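You operate a simulated robot arm through the tools that you are given. There is no shell and no other tool. Be economical: measure what you need, move in short steps, check, and stop when the job is done.

You run a simulated robot arm. Do the job below in one go: nothing can be reset, and whatever is moved stays where it is left.

## Task
Put the teal block on top of the brown narrow carton on the work bench. Take the pink block and leave it on top of the green carton on the work bench. Put the blue clip from the work bench on top of the brown small carton there. Put the cam from the work bench on top of the red clip there. Do these in any order.

Only the result counts: the job must be done as asked and must still hold three seconds after the hand-in. Knocking over, shifting, dropping, spilling or breaking anything else fails it.

## Robot
A 6-joint arm with a two-finger gripper, fixed in place. Base frame: the origin is at the foot of the arm, x ahead of it, y to its left, z up; the work surface is at about z = 0. Units: mm, degrees, N and s.
With the tool pointing down near the work surface it reaches from about 240 to 620 mm from the base axis. Its first joint turns from -66.0 to 66.0 degrees. Payload 1.37 kg.
The TCP is the grasp point between the finger pads, 22 mm short of the fingertips. In the tool frame z runs along the fingers and y along their closing line. The gripper opens to 92 mm. The gripper's body begins 65 mm behind the TCP.
Orientation is that of the tool frame in the base frame, as [roll, pitch, yaw] about the fixed x, y, z axes, in that order (R = Rz(yaw) Ry(pitch) Rx(roll)). With the fingers straight down and closing along the base's y, the tool's x points along the base's -x, its y along +y and its z along -z.

## Interface
- The arm moves only by the tool move_arm. Its argument "motion" is a list of rows, each an object (a shift or turn left out is 0, a gripper value left out holds the last) with "xyz": the shift along the tool's x, y, z in mm, a list of three; "rotation": the turn, a rotation vector about the tool's x, y, z in degrees, a list of three; "fingers": the gripper command, from -1 (fully open) to 1 (shut), values between in proportion. In form: [{"xyz": [x, y, z], "rotation": [wx, wy, wz], "fingers": fingers}, ...]. A call has 1 to 8 rows; each row shifts and turns the commanded pose from where the row before left it, along the tool's axes as they then stand. Rows are played at 5 a second. More than 50 mm and 8.6 degrees between two rows, or a gripper value outside its range, and nothing of the call is played. Where a pose cannot be reached the arm comes as near as it can. A force on the tool above 40 N (or 10 N above the force at the start of the call, whichever is more), or a blocked arm, ends the call early, and 0.2 s more pass. The fingers move at their own pace and stop on an object; they squeeze with about 26 N. The grip force told is the motor's: it shows also when the fingers shut on nothing. Time passes only in rows, and 0.2 s behind the last, so rows that do not move let the fingers close. The reply holds the time, the measured pose of the TCP, the force on the tool along the base axes, the opening and the grip force, in the units named above and with some noise, with the torque about the TCP (base axes, N m) and any sound that the robot's microphone picked up.
- Cameras (640 x 400 px; columns grow to the right, rows downward): "scene" is fixed at [34.8, -445.6, 561.8]; the picture's right is [0.73, -0.68, 0.00], its down [-0.53, -0.57, -0.63] and it looks along [0.43, 0.46, -0.78] (base axes); focal length 214 px, centre (320, 200). "wrist" rides on the gripper at [71, 19, -102] in the tool frame; the picture's right is [-0.26, 0.96, 0.00], its down [-0.75, -0.20, -0.63] and it looks along [-0.60, -0.16, 0.78] (tool axes); focal length 280 px, centre (320, 200). There is no depth. A picture from a camera that has moved, and an enlarged one, comes with that camera's place and axes in the base frame and with its lens.
- camera(camera): a new picture of that camera. It takes no simulated time.
- inspect(camera, box): a new picture of the part [left, top, right, bottom] of that camera's present view, enlarged. It takes no simulated time.
- job_done(): hands the job in; it is judged then, once.

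Work in short steps. Places have to be worked out from the pictures, the camera data and where the tool is seen: move nearer, look again, correct. Check each grasp and each placing, and mend what went wrong. You have 120 turns and 68 pictures in all, those below and enlarged ones among them. Open the gripper and draw the arm clear of the work before you hand the job in, unless the task says otherwise; then end with one line.

The tools are called as name(argument=value, ...) on one line, values as JSON. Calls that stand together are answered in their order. move_arm: Moves the arm, as the interface text tells. Its arguments: {"type":"object","properties":{"motion":{"type":"array"}},"required":["motion"]} The other tools are called the same way: camera (camera) takes a picture; inspect (camera, box) takes an enlarged picture of a part of a camera's view; job_done () hands the job in.

At the start:

```text
t: 0.0
ee_pos: [489.8, -50.8, 331.8]
tool_rot: [179.9, 0.0, 180.0]
wrist_force: [-0.3, -0.2, 0.5]
moment: [0.03, 0.01, -0.01]
width: 92.2
grip_force: 0.1
```

scene: 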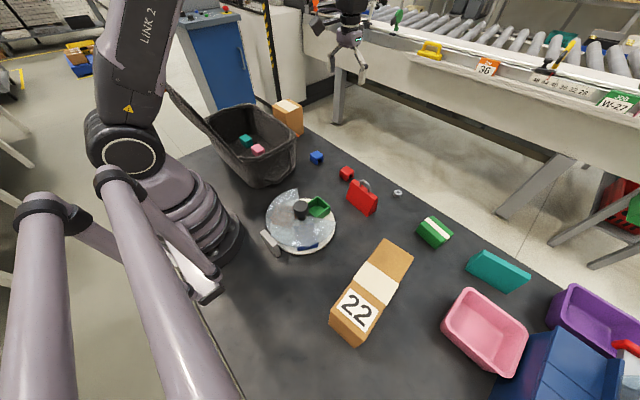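
wrist: 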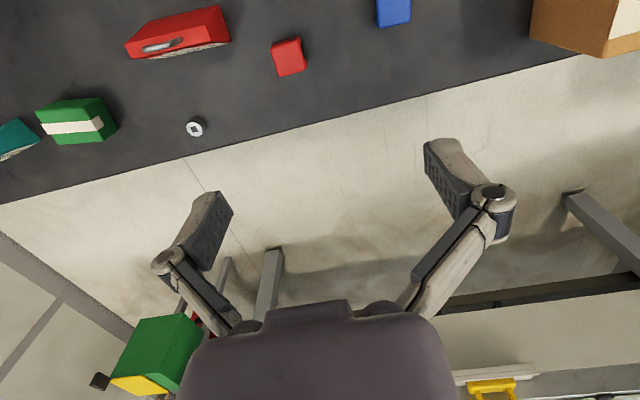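

I'll enlarge the scene to identify the objects.

inspect(camera="scene", box=[180, 80, 340, 180])

inspect(camera="scene", box=[250, 150, 460, 281])

inspect(camera="scene", box=[320, 200, 640, 400])

```text
4.00 times, centred on (260, 130) of scene
camera zoom: at [34.8, -445.6, 561.8], right [0.73, -0.68, 0.0], down [-0.53, -0.57, -0.63], along [0.43, 0.46, -0.78], focal length 858 px, centre (560, 480)
```

zoom: 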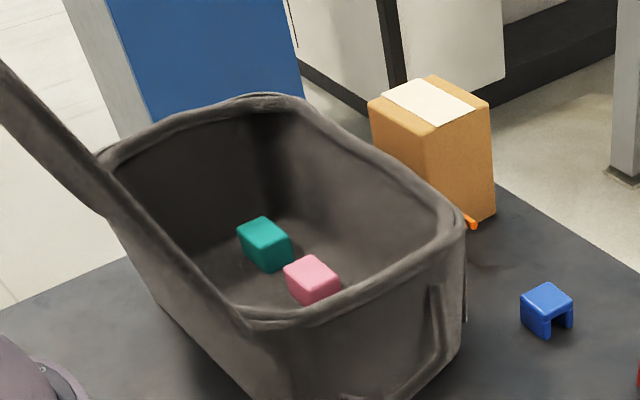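

```text
3.05 times, centred on (355, 216) of scene
camera zoom: at [34.8, -445.6, 561.8], right [0.73, -0.68, 0.0], down [-0.53, -0.57, -0.63], along [0.43, 0.46, -0.78], focal length 654 px, centre (213, 153)
```

zoom: 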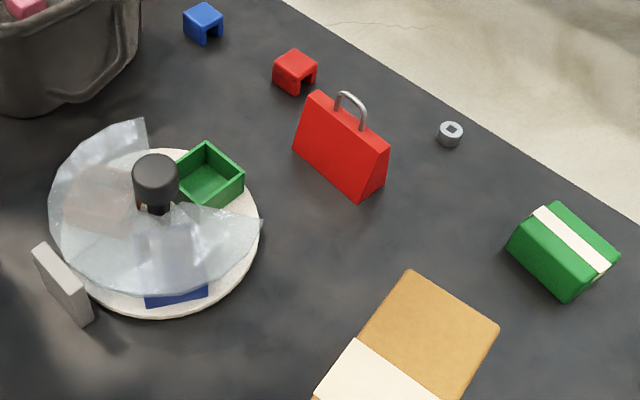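

```text
2.00 times, centred on (480, 300) of scene
camera zoom: at [34.8, -445.6, 561.8], right [0.73, -0.68, 0.0], down [-0.53, -0.57, -0.63], along [0.43, 0.46, -0.78], focal length 429 px, centre (0, 0)
```

zoom: 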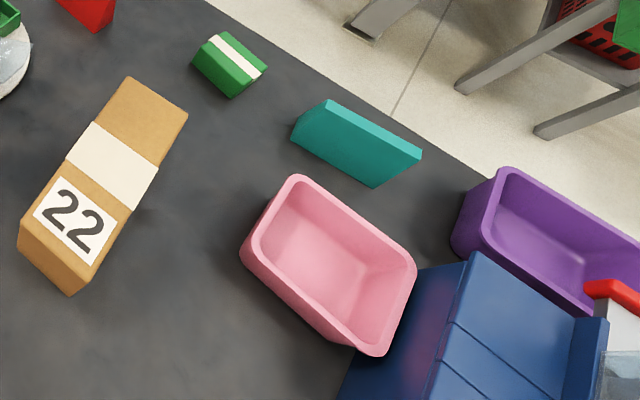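

The bin blocks lie around (327, 323) and (330, 237), the blue clip near (460, 32), the red clip near (487, -100) and the cam near (553, -277). I'll move over the bin, staying high, to look in.

move_arm(motion=[{"xyz": [20, 45, 0]}, {"xyz": [20, 45, 0]}, {"xyz": [20, 45, 0]}, {"xyz": [20, 45, 0]}, {"xyz": [20, 45, 0]}, {"xyz": [20, 45, 0]}, {"xyz": [20, 0, 0]}, {"xyz": [0, 0, 0]}])

camera(camera="wrist")

camera(camera="scene")

```text
t: 1.8
ee_pos: [347.7, 218.7, 331.1]
tool_rot: [-180.0, 0.1, 180.0]
wrist_force: [0.1, 0.1, 0.0]
moment: [0.01, 0.01, -0.01]
width: 92.0
grip_force: 0.0
```

```text
62 pictures are left
camera wrist: at [278.1, 238.2, 433.0], right [0.26, 0.96, 0.0], down [0.75, -0.2, 0.63], along [0.6, -0.16, -0.78], focal length 280 px, centre (320, 200)
```

wrist: 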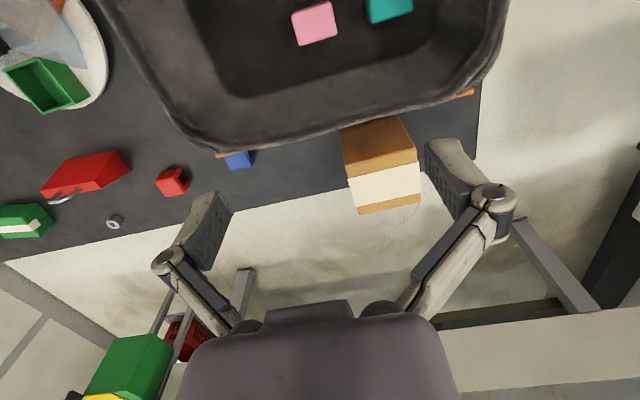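

```text
61 pictures are left
```

scene: 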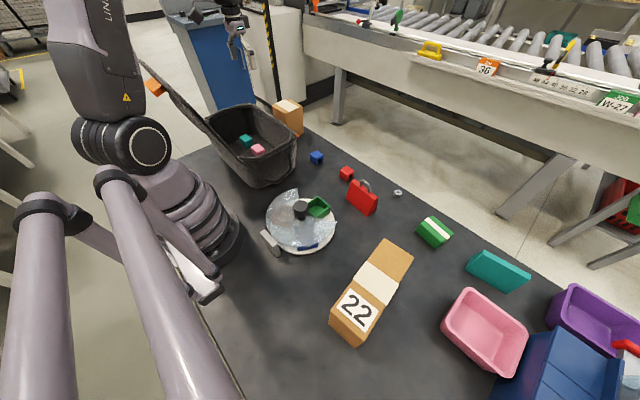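

The bin is roomy, about 300 mm long with its rim near z≈110. I put the pink block's top at about (320, 219, 30) and the teal's at about (323, 306, 30). I'll drop in over the pink block and look again.

move_arm(motion=[{"xyz": [14, 0, 40]}, {"xyz": [14, 0, 40]}, {"xyz": [0, 0, 40]}, {"xyz": [0, 0, 20]}, {"xyz": [0, 0, 0]}])

camera(camera="wrist")

```text
t: 3.0
ee_pos: [323.3, 216.6, 194.7]
tool_rot: [-180.0, 0.0, 179.9]
wrist_force: [0.8, 0.1, -0.5]
moment: [0.03, -0.01, -0.04]
width: 92.0
grip_force: 0.1
```

```text
60 pictures are left
camera wrist: at [252.8, 236.1, 296.2], right [0.26, 0.96, 0.0], down [0.75, -0.2, 0.63], along [0.6, -0.16, -0.78], focal length 280 px, centre (320, 200)
```

wrist: 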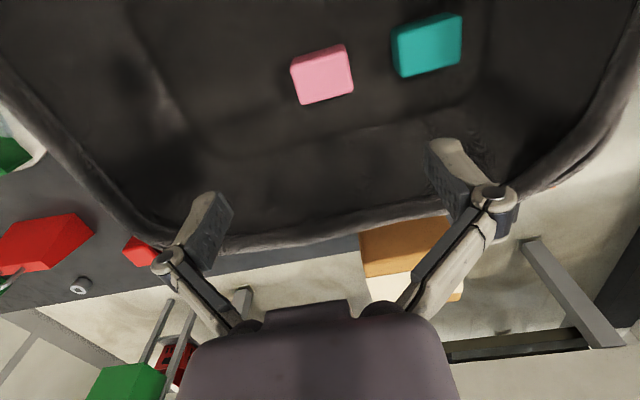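

Enlarging the blocks to get their edges and heights.

inspect(camera="wrist", box=[272, 0, 480, 130])

inspect(camera="scene", box=[220, 120, 284, 160])

```text
3.08 times, centred on (376, 65) of wrist
camera zoom: at [252.8, 236.1, 296.2], right [0.26, 0.96, 0.0], down [0.75, -0.2, 0.63], along [0.6, -0.16, -0.78], focal length 863 px, centre (148, 615)
```

zoom: 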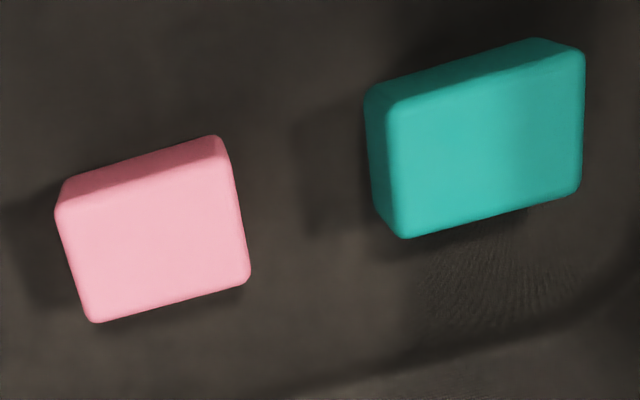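

```text
10.00 times, centred on (252, 140) of scene
camera zoom: at [34.8, -445.6, 561.8], right [0.73, -0.68, 0.0], down [-0.53, -0.57, -0.63], along [0.43, 0.46, -0.78], focal length 2145 px, centre (1000, 800)
```

zoom: 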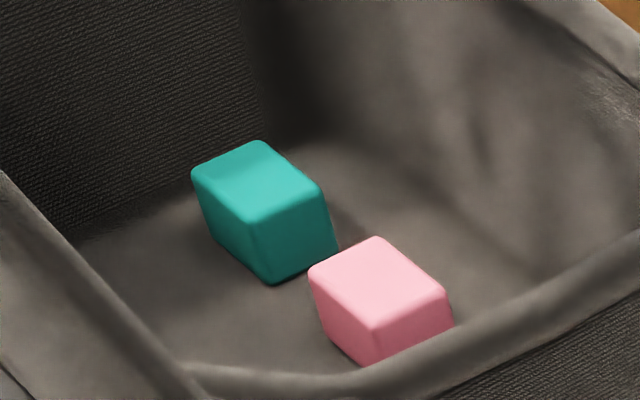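

The pink block is axis-aligned, centred near (323, 220), about 31×48 mm with its top at z≈36. The green carton is far out, around r≈650. I'll grasp with a 15° outward tilt so I can place at that same tilt.

move_arm(motion=[{"xyz": [0, 3, 40], "fingers": -0.5}, {"xyz": [0, 0, 40], "rotation": [0, -7.5, 0]}, {"rotation": [0, -7.5, 0]}, {"xyz": [7, 0, 26.1]}, {"xyz": [7, 0, 26.1]}, {"xyz": [6.5, 0, 24.3]}, {}])

camera(camera="wrist")

```text
t: 4.4
ee_pos: [315.0, 213.9, 47.0]
tool_rot: [-179.0, 9.9, -179.9]
wrist_force: [4.7, -1.1, 0.4]
moment: [0.03, 0.45, -0.08]
width: 69.1
grip_force: 0.1
out of reach, approached as far as the arm can: row 3
stopped in row 6: the force on the tool passed its limit at 86 N (the readings are from after the stop); the commanded pose is now the measured one
```

```text
57 pictures are left
camera wrist: at [228.1, 234.4, 134.9], right [0.26, 0.97, 0.03], down [0.63, -0.19, 0.75], along [0.73, -0.18, -0.66], focal length 280 px, centre (320, 200)
```

wrist: 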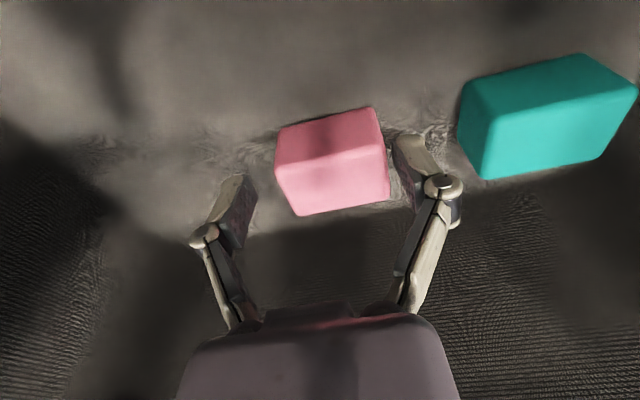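

The tilted pose isn't reachable this close in, and something touched. I'll back up, straighten the tool and check.

move_arm(motion=[{"xyz": [-5, 0, -29.5]}, {"xyz": [-5, 0, -29.5]}, {"xyz": [-5, 0, -29.5]}, {"rotation": [0, 5, 0]}, {"rotation": [0.5, 5, 0]}, {}])

camera(camera="wrist")

camera(camera="scene")

```text
t: 5.8
ee_pos: [315.1, 215.9, 136.2]
tool_rot: [-178.7, -0.3, 179.9]
wrist_force: [0.2, 0.3, 0.0]
moment: [0.04, -0.01, 0.01]
width: 69.0
grip_force: 0.2
```

```text
56 pictures are left
camera wrist: at [244.7, 237.2, 237.8], right [0.26, 0.96, -0.03], down [0.76, -0.19, 0.63], along [0.6, -0.18, -0.78], focal length 280 px, centre (320, 200)
```

wrist: 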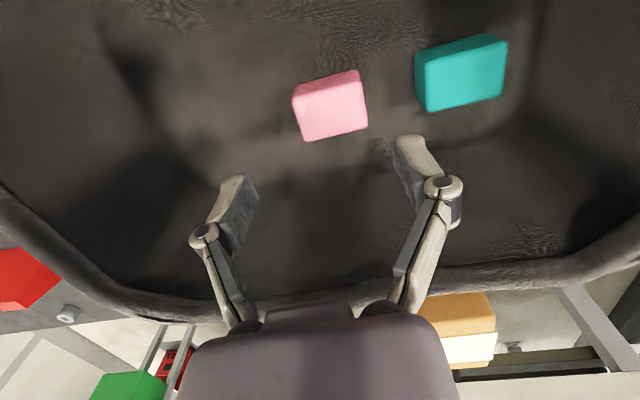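

```text
55 pictures are left
```

scene: 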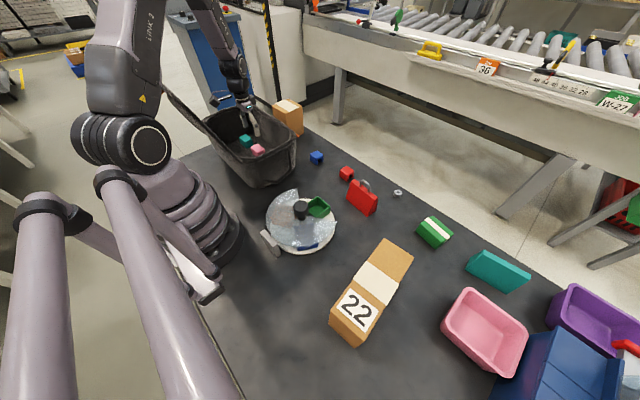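

Nothing has been disturbed. The camera housing probably met the hinge-side rim, so I'll yaw the tool 90° to put the camera along the bin's long side and close along x, the 31 mm side.

move_arm(motion=[{"xyz": [0, 0, -15], "rotation": [-1.3, 0.3, 0]}, {"rotation": [0, 0, -8.5]}, {"rotation": [0, 0, -8.5]}, {"rotation": [0, 0, -8.5]}, {"rotation": [0, 0, -8.5]}, {"rotation": [0, 0, -8.5]}, {"rotation": [0, 0, -8.5]}, {"rotation": [0, 0, -8.5]}])

move_arm(motion=[{"rotation": [0, 0, -8.5]}, {"rotation": [0, 0, -8.5]}, {"rotation": [0, 0, -8.5]}, {"rotation": [0, 0, -5]}, {}])

camera(camera="wrist")

```text
t: 7.6
ee_pos: [314.4, 216.0, 150.8]
tool_rot: [179.6, -0.5, -120.3]
wrist_force: [0.7, 0.1, -0.2]
moment: [0.0, 0.01, -0.01]
width: 69.1
grip_force: 0.0
```

```text
t: 8.8
ee_pos: [314.8, 216.2, 152.4]
tool_rot: [179.5, -0.1, -89.8]
wrist_force: [-0.1, 0.0, -0.1]
moment: [-0.04, -0.02, 0.0]
width: 68.9
grip_force: 0.1
```

```text
54 pictures are left
camera wrist: at [296.3, 144.7, 254.2], right [-0.97, 0.26, 0.01], down [0.21, 0.76, 0.62], along [0.16, 0.6, -0.78], focal length 280 px, centre (320, 200)
```

wrist: 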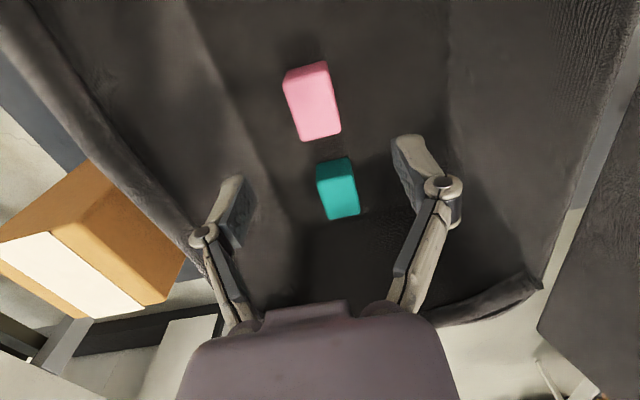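

The view confirms pink at about (321, 220). I'll descend to z≈36 and close.

move_arm(motion=[{"xyz": [-4, -6.5, 36]}, {"xyz": [0, 0, 40]}, {"xyz": [0, 0, 30]}, {"xyz": [0, 0, 11]}, {}])

camera(camera="wrist")

```text
t: 10.0
ee_pos: [318.7, 220.3, 32.8]
tool_rot: [179.5, -0.1, -90.0]
wrist_force: [0.2, 0.1, 0.0]
moment: [0.02, -0.04, -0.01]
width: 69.0
grip_force: 0.2
```

```text
53 pictures are left
camera wrist: at [301.2, 148.4, 136.1], right [-0.96, 0.26, 0.01], down [0.21, 0.75, 0.62], along [0.16, 0.6, -0.78], focal length 280 px, centre (320, 200)
```

wrist: 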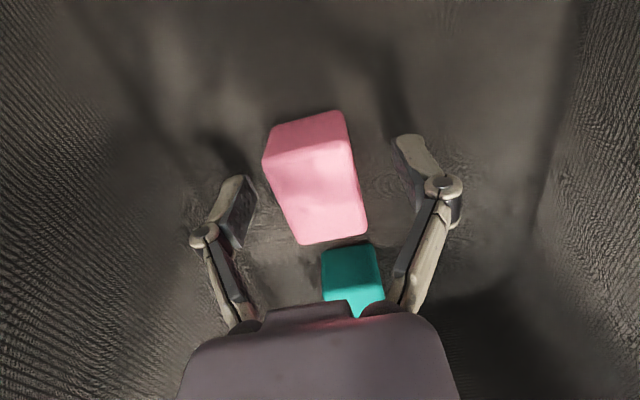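

The block sits between the fingers with no contact, so I'll close and lift.

move_arm(motion=[{"fingers": 1}, {}, {}, {}, {}, {"xyz": [0, 0, -10]}, {"xyz": [0, 0, -30]}])

move_arm(motion=[{"xyz": [0, 0, -50]}, {"xyz": [0, 0, -50]}, {"xyz": [0, 0, -50]}, {"xyz": [0, 0, -50]}, {}])

camera(camera="wrist")

```text
t: 11.6
ee_pos: [318.7, 222.3, 76.6]
tool_rot: [179.5, -0.1, -90.0]
wrist_force: [-0.2, 0.3, -0.4]
moment: [-0.01, 0.04, 0.0]
width: 34.0
grip_force: 26.2
```

```text
t: 12.8
ee_pos: [321.0, 216.9, 271.6]
tool_rot: [179.4, -0.1, -90.0]
wrist_force: [-0.1, 0.8, -1.1]
moment: [0.03, 0.01, 0.03]
width: 34.2
grip_force: 25.6
```

```text
52 pictures are left
camera wrist: at [304.1, 145.7, 375.7], right [-0.96, 0.26, 0.01], down [0.21, 0.75, 0.62], along [0.16, 0.6, -0.78], focal length 280 px, centre (320, 200)
```

wrist: 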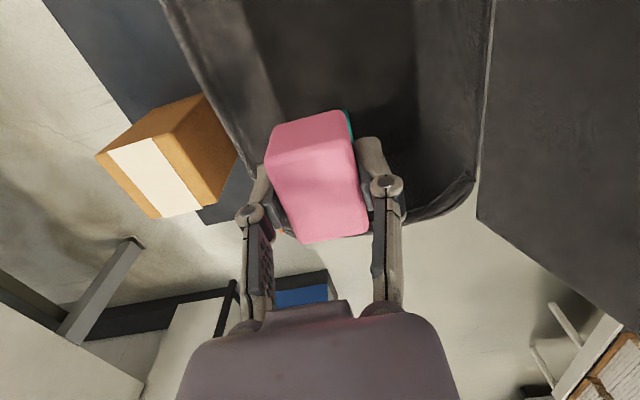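

The pink block is held, at 34 mm opening. I'll turn the tool back to its natural yaw and swing across toward the green carton.

move_arm(motion=[{"rotation": [0, 0, 8.5]}, {"rotation": [0, 0, 8.5]}, {"rotation": [0, 0, 8.5]}, {"rotation": [0, 0, 8.5]}, {"rotation": [0, 0, 8.5]}, {"rotation": [0, 0, 8.5]}, {"rotation": [0, 0, 8.5]}, {"rotation": [0, 0, 8.5]}])

move_arm(motion=[{"rotation": [0, 0, 8.5]}, {"rotation": [0, 0, 8.5]}, {"rotation": [0, 0, 5]}, {"xyz": [-10, -48, 0]}, {"xyz": [-10, -48, 0]}, {"xyz": [-10, -48, 0]}, {"xyz": [-10, -48, 0]}, {"xyz": [-10, -48, 0]}])

move_arm(motion=[{"xyz": [-10, -48, 0]}, {"xyz": [-10, -48, 0]}, {"xyz": [0, -48, 0], "rotation": [0, 0, 8]}, {"rotation": [0, 0, 8]}, {"rotation": [0, 0, 8]}, {"rotation": [0, 0, 8]}, {"rotation": [0, 0, 8]}, {}])

camera(camera="wrist")

```text
t: 14.6
ee_pos: [320.9, 221.0, 273.4]
tool_rot: [179.9, -0.5, -158.2]
wrist_force: [0.5, -0.4, -0.3]
moment: [0.0, -0.01, 0.0]
width: 34.0
grip_force: 26.3
```

```text
t: 16.4
ee_pos: [370.6, -23.6, 275.4]
tool_rot: [-179.9, -0.5, -180.0]
wrist_force: [-0.4, 0.2, -1.0]
moment: [-0.01, -0.03, 0.03]
width: 33.7
grip_force: 25.9
```

```text
t: 18.2
ee_pos: [390.6, -161.9, 275.4]
tool_rot: [-179.6, -0.3, 139.8]
wrist_force: [-1.2, 0.1, -0.5]
moment: [0.01, -0.01, 0.01]
width: 34.0
grip_force: 26.0
```

```text
51 pictures are left
camera wrist: at [351.0, -103.0, 377.5], right [0.82, 0.57, -0.01], down [0.45, -0.64, 0.62], along [0.35, -0.52, -0.78], focal length 280 px, centre (320, 200)
```

wrist: 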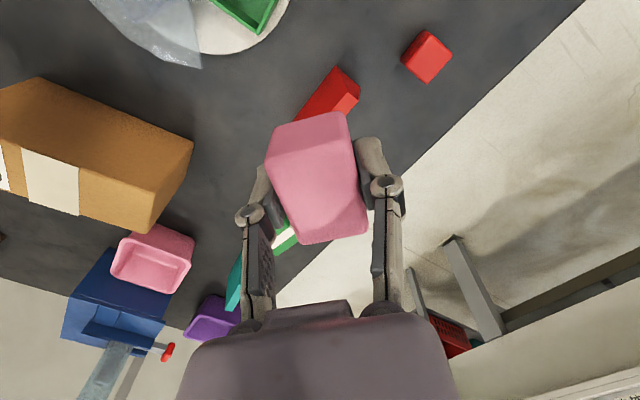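

The "22" carton's top is at z≈122, about 197×72 mm, so it's the narrow one and the carton by the bin is the small one. Next I'll measure the green carton.

inspect(camera="scene", box=[394, 200, 474, 250])

move_arm(motion=[{"xyz": [0, -40, 0]}, {"xyz": [0, -40, 0]}, {}])

camera(camera="wrist")

```text
8.00 times, centred on (434, 225) of scene
camera zoom: at [34.8, -445.6, 561.8], right [0.73, -0.68, 0.0], down [-0.53, -0.57, -0.63], along [0.43, 0.46, -0.78], focal length 1716 px, centre (-592, 0)
```

zoom: 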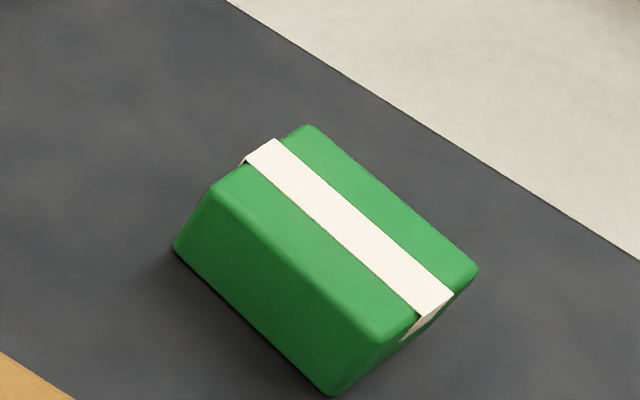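

```text
t: 19.0
ee_pos: [339.5, -224.5, 274.3]
tool_rot: [-179.6, -0.3, 139.9]
wrist_force: [0.1, -0.5, -0.7]
moment: [-0.01, -0.03, -0.01]
width: 34.0
grip_force: 25.8
```

```text
49 pictures are left
camera wrist: at [299.8, -164.5, 377.1], right [0.82, 0.57, -0.01], down [0.45, -0.64, 0.62], along [0.35, -0.52, -0.78], focal length 280 px, centre (320, 200)
```

wrist: 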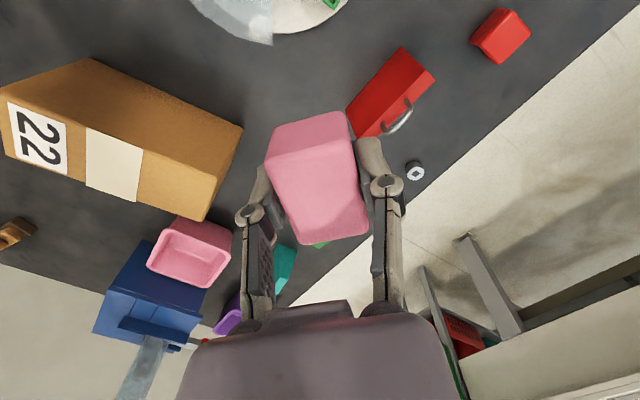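

The green carton's top is centred at about (491, -437) with z≈41, roughly 72×50 mm. I'll extend toward it at height and see how far the arm reaches.

move_arm(motion=[{"xyz": [-47.3, -12.6, 0]}, {"xyz": [-47.3, -12.6, 0]}, {"xyz": [-47.3, -12.6, 0]}, {"xyz": [-47.3, -12.6, 25]}, {"xyz": [-47.3, -12.6, 25]}, {}])

move_arm(motion=[{"xyz": [0, 0, 30]}, {"xyz": [0, 0, 30]}, {"xyz": [0, 0, 30]}, {}])

camera(camera="wrist")

```text
refused: row 4 steps farther than a row can; nothing moved
```

```text
t: 20.0
ee_pos: [335.3, -229.6, 181.2]
tool_rot: [-179.6, -0.3, 140.0]
wrist_force: [0.4, 0.8, -1.4]
moment: [-0.03, -0.01, -0.01]
width: 34.2
grip_force: 25.9
```

```text
48 pictures are left
camera wrist: at [295.4, -168.3, 283.9], right [0.82, 0.57, -0.01], down [0.45, -0.64, 0.62], along [0.35, -0.52, -0.78], focal length 280 px, centre (320, 200)
```

wrist: 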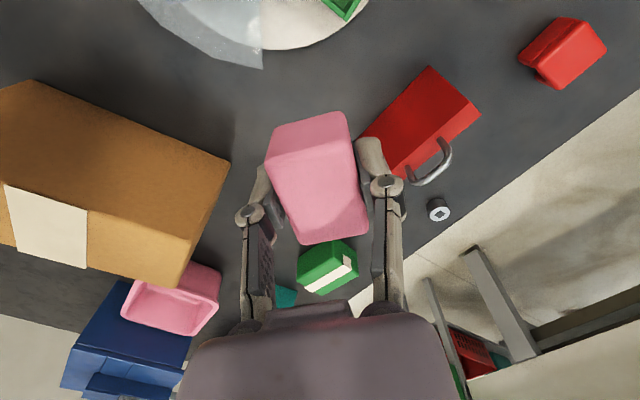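

Now at z=181, which is clear of everything. I'll extend toward the carton at this height.

move_arm(motion=[{"xyz": [-47.3, -11.3, 0]}, {"xyz": [-47.3, -11.3, 0]}, {"xyz": [-47.3, -11.3, 0]}, {"xyz": [-47.3, -11.3, 0]}, {"xyz": [-47.3, -11.3, 0]}, {}])

camera(camera="wrist")

```text
t: 21.4
ee_pos: [483.6, -419.4, 182.6]
tool_rot: [-179.6, -0.3, 140.1]
wrist_force: [0.0, 0.2, 0.5]
moment: [0.02, -0.03, 0.01]
width: 33.9
grip_force: 26.2
```

```text
47 pictures are left
camera wrist: at [443.4, -360.1, 284.9], right [0.82, 0.57, -0.01], down [0.45, -0.64, 0.62], along [0.35, -0.51, -0.78], focal length 280 px, centre (320, 200)
```

wrist: 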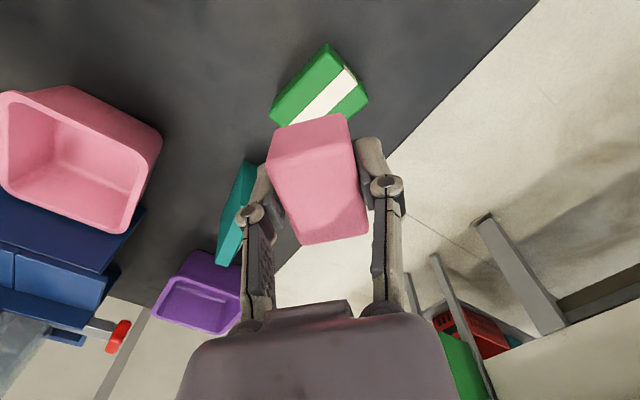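

It reaches here with the tool straight down. I'll centre over the carton and descend to just above it.

move_arm(motion=[{"xyz": [-12.2, -6.2, 0]}, {"xyz": [0, 0, 40]}, {"xyz": [0, 0, 35]}, {"xyz": [0, 0, 25]}, {}])

camera(camera="wrist")

inspect(camera="scene", box=[394, 180, 490, 240])

```text
t: 22.6
ee_pos: [484.1, -418.6, 84.3]
tool_rot: [-179.6, -0.2, 140.0]
wrist_force: [0.3, 0.6, 0.1]
moment: [0.02, -0.01, 0.01]
width: 33.8
grip_force: 25.8
out of reach, approached as far as the arm can: row 1
```

```text
46 pictures are left
camera wrist: at [442.9, -358.3, 186.2], right [0.82, 0.57, -0.01], down [0.45, -0.64, 0.63], along [0.35, -0.52, -0.78], focal length 280 px, centre (320, 200)
```

wrist: 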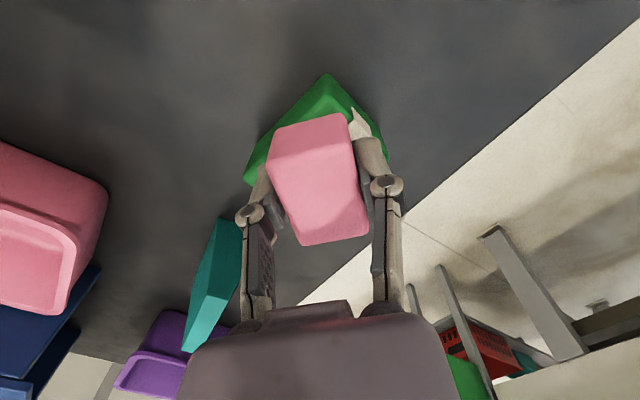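

```text
6.67 times, centred on (442, 210) of scene
camera zoom: at [34.8, -445.6, 561.8], right [0.73, -0.68, 0.0], down [-0.53, -0.57, -0.63], along [0.43, 0.46, -0.78], focal length 1430 px, centre (-493, 133)
```

zoom: 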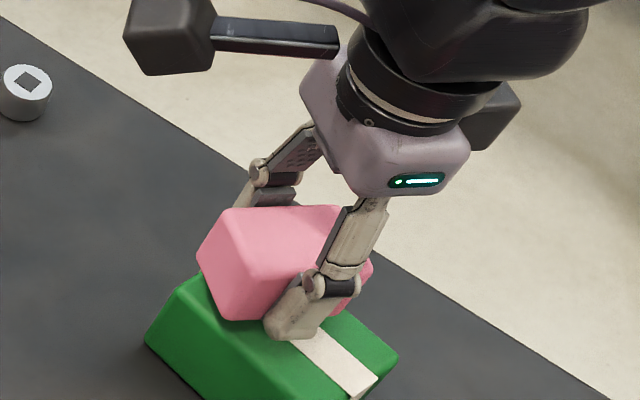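

It stops about 15 mm inside the carton's near edge. A slight 4° outward tilt should let it get nearer the centre.

move_arm(motion=[{"rotation": [0, -4, 0]}, {"xyz": [-4, -3, 0]}, {"xyz": [-4, -3, 0]}, {}])

```text
t: 23.6
ee_pos: [487.4, -432.0, 84.9]
tool_rot: [-179.6, 3.8, 140.0]
wrist_force: [-0.1, 0.3, -0.2]
moment: [0.02, 0.02, 0.0]
width: 34.1
grip_force: 26.2
out of reach, approached as far as the arm can: row 1, 2, 3
```

It's now well centred at (487, -432). I'll lower in small steps until contact.

move_arm(motion=[{"xyz": [0.5, 0, 8]}, {"xyz": [0.2, 0, 3]}, {}])

inspect(camera="scene", box=[394, 180, 490, 240])

```text
t: 24.4
ee_pos: [486.3, -432.6, 70.7]
tool_rot: [-179.6, 3.7, 140.0]
wrist_force: [0.1, 0.6, 0.5]
moment: [0.01, -0.03, 0.0]
width: 34.2
grip_force: 26.2
```

```text
6.67 times, centred on (442, 210) of scene
camera zoom: at [34.8, -445.6, 561.8], right [0.73, -0.68, 0.0], down [-0.53, -0.57, -0.63], along [0.43, 0.46, -0.78], focal length 1430 px, centre (-493, 133)
```

zoom: 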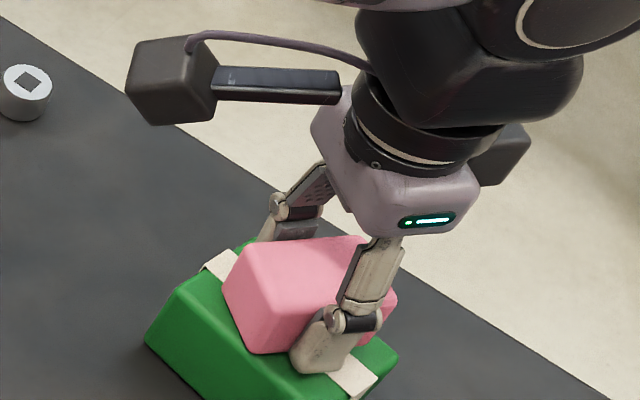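

Very close now; I'll step down gently and watch the force.

move_arm(motion=[{"xyz": [0.1, 0, 2]}, {}])

move_arm(motion=[{"xyz": [0.1, 0, 2]}, {}])

```text
t: 25.0
ee_pos: [486.4, -431.3, 70.6]
tool_rot: [-179.6, 3.8, 140.0]
wrist_force: [-1.4, -0.8, 4.1]
moment: [0.11, 0.06, 0.04]
width: 34.1
grip_force: 25.8
```

```text
t: 25.6
ee_pos: [488.1, -432.9, 69.2]
tool_rot: [-179.6, 4.0, 140.0]
wrist_force: [-1.4, 3.5, 20.6]
moment: [0.58, 0.22, 0.0]
width: 33.9
grip_force: 25.8
```

Contact: 20 N upward. I'll ease up slightly, open partway and withdraw.

move_arm(motion=[{"xyz": [0, 0, -1.5]}, {"fingers": 0.0}, {}, {}, {"xyz": [-1, 0, -15]}, {"xyz": [-3, 0, -40]}, {"xyz": [-3, 0, -40]}])

inspect(camera="scene", box=[394, 180, 490, 240])

```text
t: 27.2
ee_pos: [487.9, -432.1, 167.7]
tool_rot: [-179.6, 3.7, 140.0]
wrist_force: [0.2, 0.6, -0.2]
moment: [-0.04, 0.05, -0.01]
width: 45.7
grip_force: 0.0
```

```text
6.67 times, centred on (442, 210) of scene
camera zoom: at [34.8, -445.6, 561.8], right [0.73, -0.68, 0.0], down [-0.53, -0.57, -0.63], along [0.43, 0.46, -0.78], focal length 1430 px, centre (-493, 133)
```

zoom: 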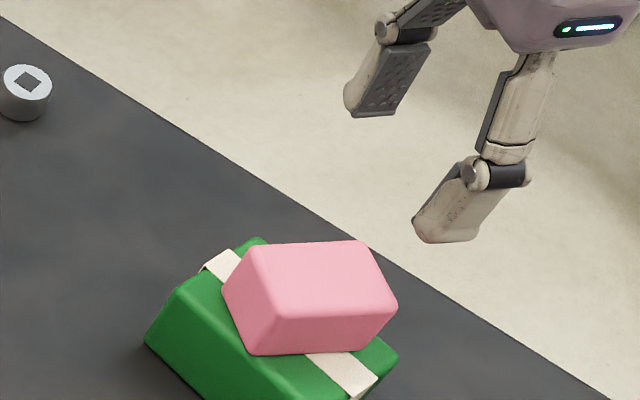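

The pink block rests well on the green carton. Next I'll straighten the tool and move over the cam, near (553, -277), for a close look.

move_arm(motion=[{"rotation": [0, 4, 0]}, {"xyz": [16, 39.4, 0]}, {"xyz": [16, 39.4, 0]}, {"xyz": [16, 39.4, 0]}, {"xyz": [16, 39.4, 0]}, {"rotation": [0, 0, -6.5]}, {"rotation": [0, 0, -6.5]}, {}])

camera(camera="wrist")

```text
t: 29.0
ee_pos: [530.9, -264.1, 163.9]
tool_rot: [-179.7, -0.4, 153.0]
wrist_force: [-0.6, -0.7, 0.8]
moment: [-0.01, 0.02, -0.03]
width: 46.0
grip_force: 0.1
out of reach, approached as far as the arm can: row 1
```

```text
42 pictures are left
camera wrist: at [478.8, -214.7, 266.7], right [0.67, 0.74, -0.01], down [0.58, -0.52, 0.62], along [0.46, -0.42, -0.78], focal length 280 px, centre (320, 200)
```

wrist: 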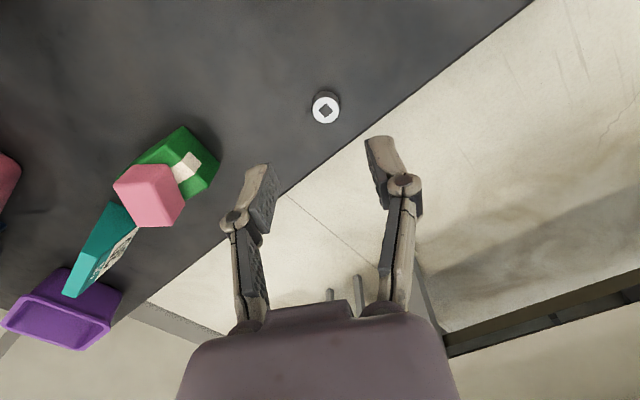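

Enlarging the cam and both clips for shape and height.

inspect(camera="wrist", box=[294, 85, 358, 125])

inspect(camera="scene", box=[304, 145, 368, 185])

inspect(camera="scene", box=[374, 175, 422, 205])

```text
10.00 times, centred on (326, 105) of wrist
camera zoom: at [478.8, -214.7, 266.7], right [0.67, 0.74, -0.01], down [0.58, -0.52, 0.62], along [0.46, -0.42, -0.78], focal length 2804 px, centre (260, 1150)
```

zoom: 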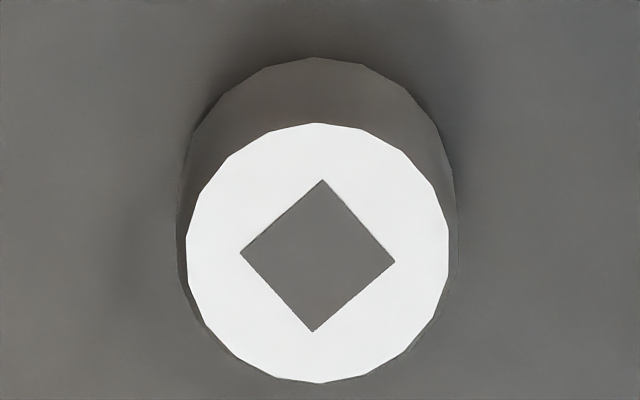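

```text
10.00 times, centred on (336, 165) of scene
camera zoom: at [34.8, -445.6, 561.8], right [0.73, -0.68, 0.0], down [-0.53, -0.57, -0.63], along [0.43, 0.46, -0.78], focal length 2145 px, centre (160, 550)
```

zoom: 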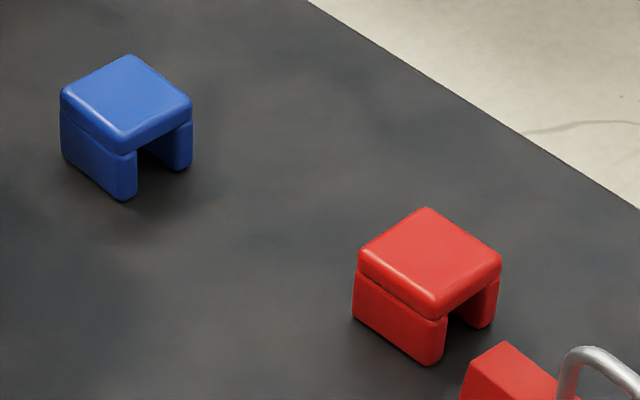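

```text
13.33 times, centred on (398, 190) of scene
camera zoom: at [34.8, -445.6, 561.8], right [0.73, -0.68, 0.0], down [-0.53, -0.57, -0.63], along [0.43, 0.46, -0.78], focal length 2860 px, centre (-720, 333)
```

zoom: 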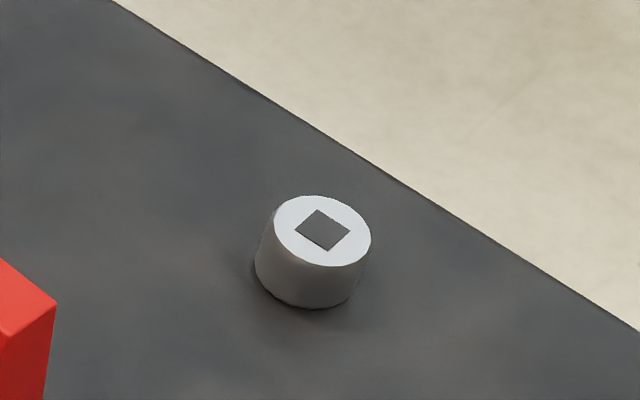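

The cam is about 25 mm across and 16 mm high at (551.5, -276.5). The red clip's top is near (486, -102, 33). I'll descend over the cam.

move_arm(motion=[{"xyz": [-24, -1.7, 0], "fingers": -0.2}, {"xyz": [0, 0, 45]}, {"xyz": [0, 0, 45]}, {}])

camera(camera="wrist")

```text
t: 30.0
ee_pos: [550.6, -275.8, 74.6]
tool_rot: [-179.7, -0.4, 153.0]
wrist_force: [0.5, -0.5, -1.3]
moment: [0.02, 0.02, 0.02]
width: 55.2
grip_force: 0.0
```

```text
38 pictures are left
camera wrist: at [498.7, -227.6, 178.0], right [0.67, 0.74, -0.01], down [0.58, -0.52, 0.62], along [0.46, -0.42, -0.78], focal length 280 px, centre (320, 200)
```

wrist: 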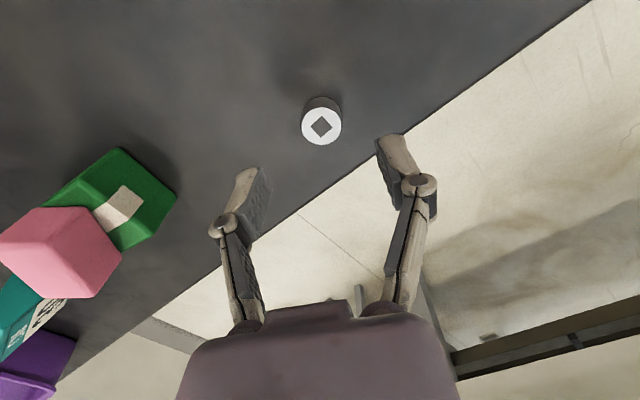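

Aligned. I'll descend to z≈26, close and lift.

move_arm(motion=[{"xyz": [0, 0, 30]}, {"xyz": [0, 0, 17]}, {}, {"fingers": 1}, {}, {}, {}])

```text
t: 31.6
ee_pos: [551.4, -275.7, 28.3]
tool_rot: [-179.7, -0.4, 153.1]
wrist_force: [0.0, -0.3, -0.9]
moment: [-0.04, 0.01, 0.0]
width: 24.4
grip_force: 25.9
```

The cam is gripped, at 24.4 mm opening. I'll lift and carry it above the red clip.

move_arm(motion=[{"xyz": [0, 0, -45]}, {"xyz": [0, 0, -45]}, {"xyz": [34.3, 31.3, -15]}, {"xyz": [34.3, 31.3, 0]}, {"xyz": [34.3, 31.3, 0]}, {"xyz": [34.3, 31.3, 0]}, {"rotation": [0, 0, -7.5]}, {"rotation": [0, 0, -7.5]}])

camera(camera="wrist")

inspect(camera="scene", box=[304, 125, 400, 185])

```text
t: 33.4
ee_pos: [486.4, -100.8, 131.4]
tool_rot: [-179.7, -0.4, 168.0]
wrist_force: [-0.2, -1.1, 0.1]
moment: [-0.01, -0.02, -0.02]
width: 24.4
grip_force: 25.8
```

```text
37 pictures are left
camera wrist: at [422.3, -68.0, 235.7], right [0.46, 0.89, -0.01], down [0.7, -0.35, 0.62], along [0.55, -0.29, -0.78], focal length 280 px, centre (320, 200)
```

wrist: 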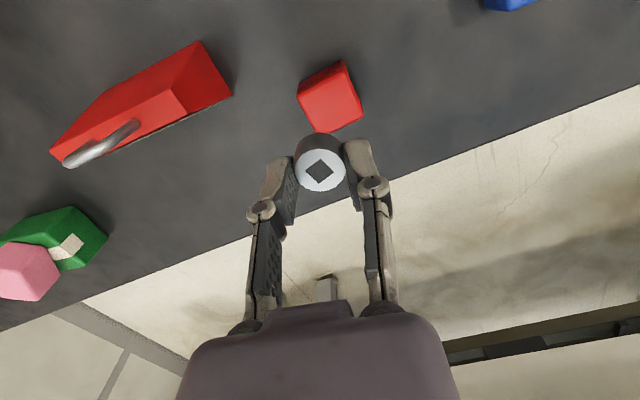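

```text
6.67 times, centred on (352, 155) of scene
camera zoom: at [34.8, -445.6, 561.8], right [0.73, -0.68, 0.0], down [-0.53, -0.57, -0.63], along [0.43, 0.46, -0.78], focal length 1430 px, centre (107, 500)
```

zoom: 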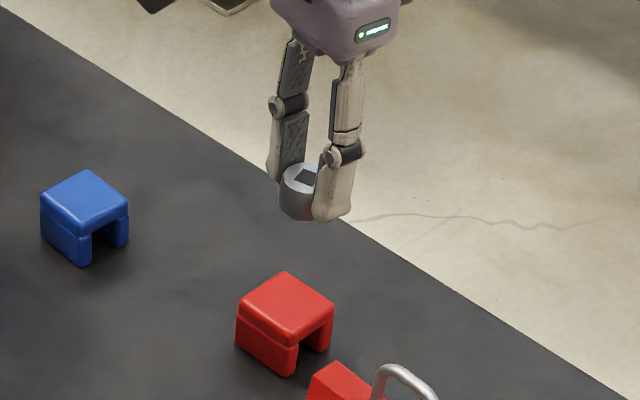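

I'll enlarge the red clip in the wrist view to refine where its top centre is.

inspect(camera="wrist", box=[282, 55, 378, 115])

```text
6.67 times, centred on (330, 85) of wrist
camera zoom: at [422.3, -68.0, 235.7], right [0.46, 0.89, -0.01], down [0.7, -0.35, 0.62], along [0.55, -0.29, -0.78], focal length 1869 px, centre (253, 967)
```

zoom: 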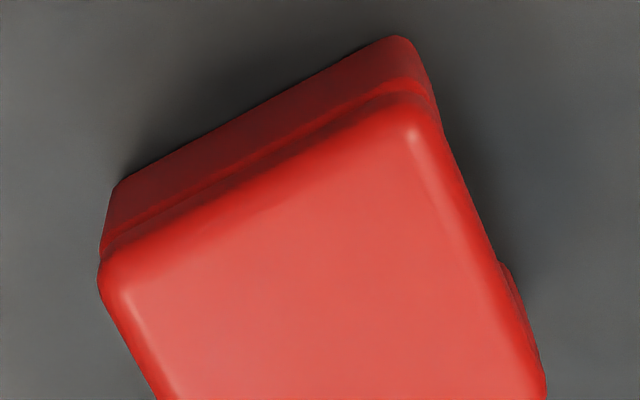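

The two views agree: the clip's top is at z≈25, spanning x 475–508 and y -116 to -77, centred at (491.5, -97). I'll shift over it and descend to just above.

move_arm(motion=[{"xyz": [-4.1, 5, 0]}, {"xyz": [0, 0, 35]}, {"xyz": [0, 0, 33]}, {}])

inspect(camera="scene", box=[304, 135, 384, 185])

```text
t: 34.4
ee_pos: [489.7, -97.6, 65.7]
tool_rot: [-179.8, -0.4, 168.0]
wrist_force: [0.7, 0.7, -0.5]
moment: [-0.02, -0.01, -0.01]
width: 24.3
grip_force: 25.5
```

```text
8.00 times, centred on (344, 160) of scene
camera zoom: at [34.8, -445.6, 561.8], right [0.73, -0.68, 0.0], down [-0.53, -0.57, -0.63], along [0.43, 0.46, -0.78], focal length 1716 px, centre (128, 520)
```

zoom: 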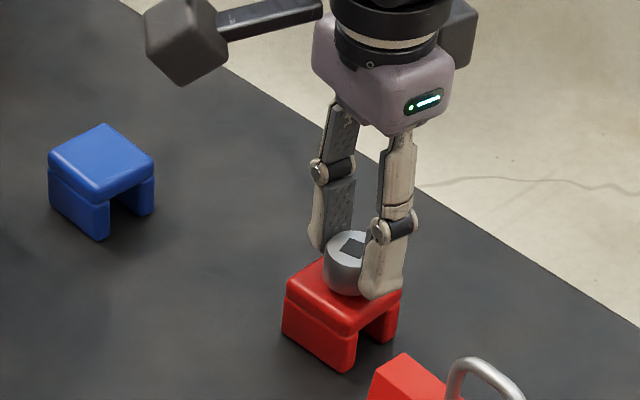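

Well aligned. I'll step down and watch for contact.

move_arm(motion=[{"xyz": [0, 0, 5]}, {"xyz": [0, 0, 3]}, {}])

move_arm(motion=[{"xyz": [0, 0, 2]}, {}])

```text
t: 35.2
ee_pos: [492.1, -98.6, 57.7]
tool_rot: [-179.9, -0.2, 168.0]
wrist_force: [-0.5, -2.8, 19.1]
moment: [-0.05, 0.02, 0.0]
width: 24.4
grip_force: 26.0
```

```text
t: 35.8
ee_pos: [493.6, -98.7, 55.2]
tool_rot: [-179.8, -0.4, 168.0]
wrist_force: [3.0, 0.6, 19.2]
moment: [0.02, -0.09, -0.01]
width: 24.6
grip_force: 25.4
```

Contact made. I'll ease up 1 mm, open slightly and withdraw upward.

move_arm(motion=[{"xyz": [0, 0, -1]}, {"fingers": 0.1}, {}, {}, {"xyz": [0, 0, -15]}, {"xyz": [0, 0, -40]}, {"xyz": [0, 0, -40]}])

inspect(camera="scene", box=[304, 135, 384, 185])

camera(camera="wrist")

```text
t: 37.4
ee_pos: [489.1, -97.5, 151.0]
tool_rot: [-179.8, -0.6, 168.0]
wrist_force: [0.6, 1.1, -0.3]
moment: [0.02, 0.02, 0.03]
width: 41.4
grip_force: 0.2
```

```text
8.00 times, centred on (344, 160) of scene
camera zoom: at [34.8, -445.6, 561.8], right [0.73, -0.68, 0.0], down [-0.53, -0.57, -0.63], along [0.43, 0.46, -0.78], focal length 1716 px, centre (128, 520)
```

zoom: 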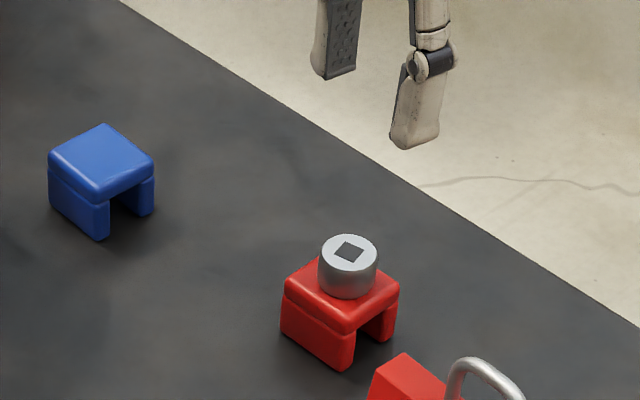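

```text
32 pictures are left
camera wrist: at [426.6, -63.6, 254.2], right [0.46, 0.89, -0.01], down [0.7, -0.36, 0.62], along [0.55, -0.29, -0.79], focal length 280 px, centre (320, 200)
```

wrist: 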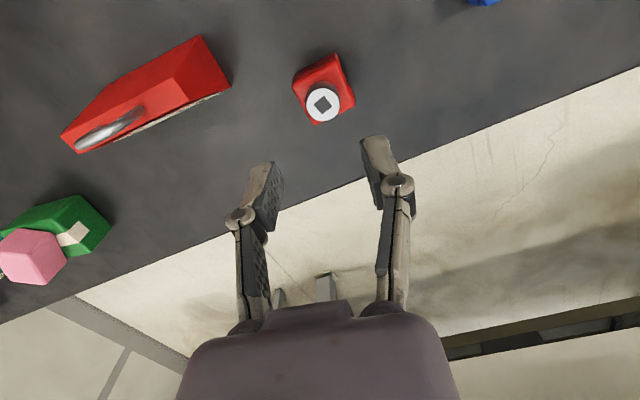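

The cam sits centred on the red clip. Next I'll move over the blue clip, near (472, 42), for a closer look.

move_arm(motion=[{"xyz": [15.7, 43.5, 0]}, {"xyz": [15.7, 43.5, 0]}, {"xyz": [15.7, 43.5, 0], "fingers": -0.5}, {"rotation": [0, 0, -6]}, {"rotation": [0, 0, -6]}, {}])

camera(camera="wrist")

inspect(camera="wrist", box=[272, 60, 368, 120])

```text
t: 38.8
ee_pos: [472.2, 38.9, 151.3]
tool_rot: [-180.0, -0.5, -179.9]
wrist_force: [0.7, -0.6, 0.8]
moment: [0.0, 0.01, 0.02]
width: 69.0
grip_force: 0.0
```

```text
31 pictures are left
camera wrist: at [404.4, 58.0, 253.6], right [0.26, 0.97, 0.0], down [0.76, -0.2, 0.62], along [0.6, -0.17, -0.79], focal length 280 px, centre (320, 200)
```

wrist: 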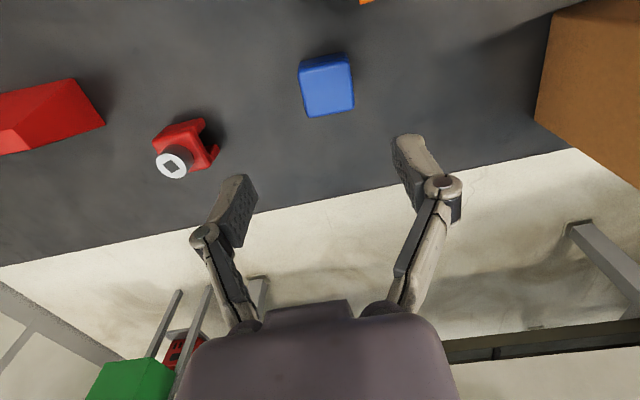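

```text
6.67 times, centred on (320, 90) of wrist
camera zoom: at [404.4, 58.0, 253.6], right [0.26, 0.97, 0.0], down [0.76, -0.2, 0.62], along [0.6, -0.17, -0.79], focal length 1869 px, centre (320, 933)
```

zoom: 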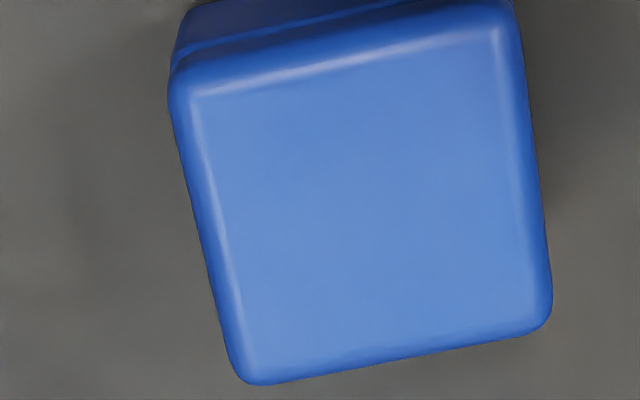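

The blue clip's top is centred at (473.5, 43), about 36×39 mm and axis-aligned. I'll descend, close along y and lift.

move_arm(motion=[{"xyz": [-1.3, 4, 40]}, {"xyz": [0, 0, 40]}, {"xyz": [0, 0, 30]}, {"xyz": [0, 0, 9]}, {"fingers": 1}, {}, {}, {}])

move_arm(motion=[{"xyz": [0, 0, -15]}, {"xyz": [0, 0, -45]}, {"xyz": [0, 0, -45]}, {"xyz": [0, 0, -45]}, {"xyz": [0, 0, -20]}, {}])

camera(camera="wrist")

```text
t: 39.6
ee_pos: [472.5, 42.1, 45.0]
tool_rot: [-179.8, -0.9, 180.0]
wrist_force: [-4.7, 0.6, 10.4]
moment: [0.07, 0.44, -0.02]
width: 69.1
grip_force: 0.1
stopped in row 4: the force on the tool passed its limit at 60 N (the readings are from after the stop); the commanded pose is now the measured one
```

```text
t: 41.0
ee_pos: [477.2, 43.9, 217.2]
tool_rot: [-179.8, -0.8, 180.0]
wrist_force: [-0.6, 0.0, -0.3]
moment: [0.02, -0.02, 0.04]
width: 69.3
grip_force: 0.1
```

```text
29 pictures are left
camera wrist: at [409.2, 63.0, 319.4], right [0.26, 0.96, -0.01], down [0.76, -0.2, 0.61], along [0.59, -0.17, -0.79], focal length 280 px, centre (320, 200)
```

wrist: 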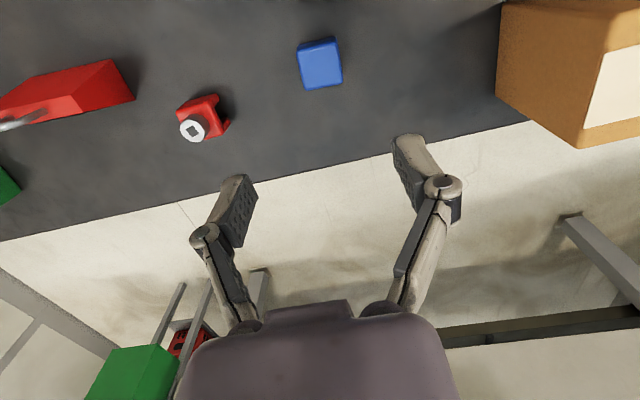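

Another contact at z=45, most likely the camera housing on the bin's rim. I'll check the scene for any shift.

camera(camera="scene")

inspect(camera="scene", box=[180, 80, 340, 180])

```text
28 pictures are left
```

scene: 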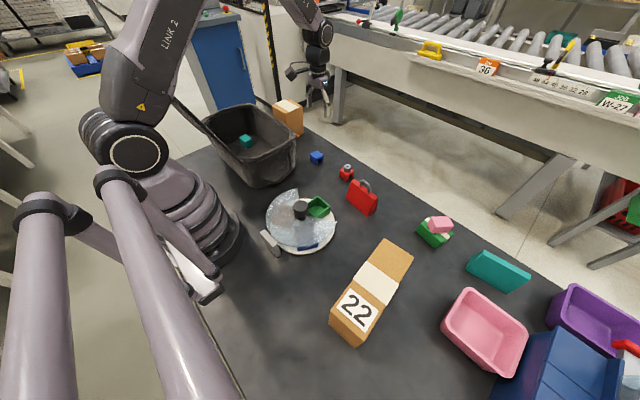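

```text
4.00 times, centred on (260, 130) of scene
camera zoom: at [34.8, -445.6, 561.8], right [0.73, -0.68, 0.0], down [-0.53, -0.57, -0.63], along [0.43, 0.46, -0.78], focal length 858 px, centre (560, 480)
```

zoom: 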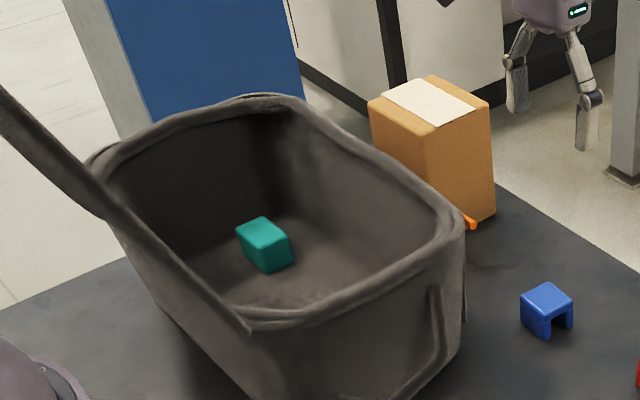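

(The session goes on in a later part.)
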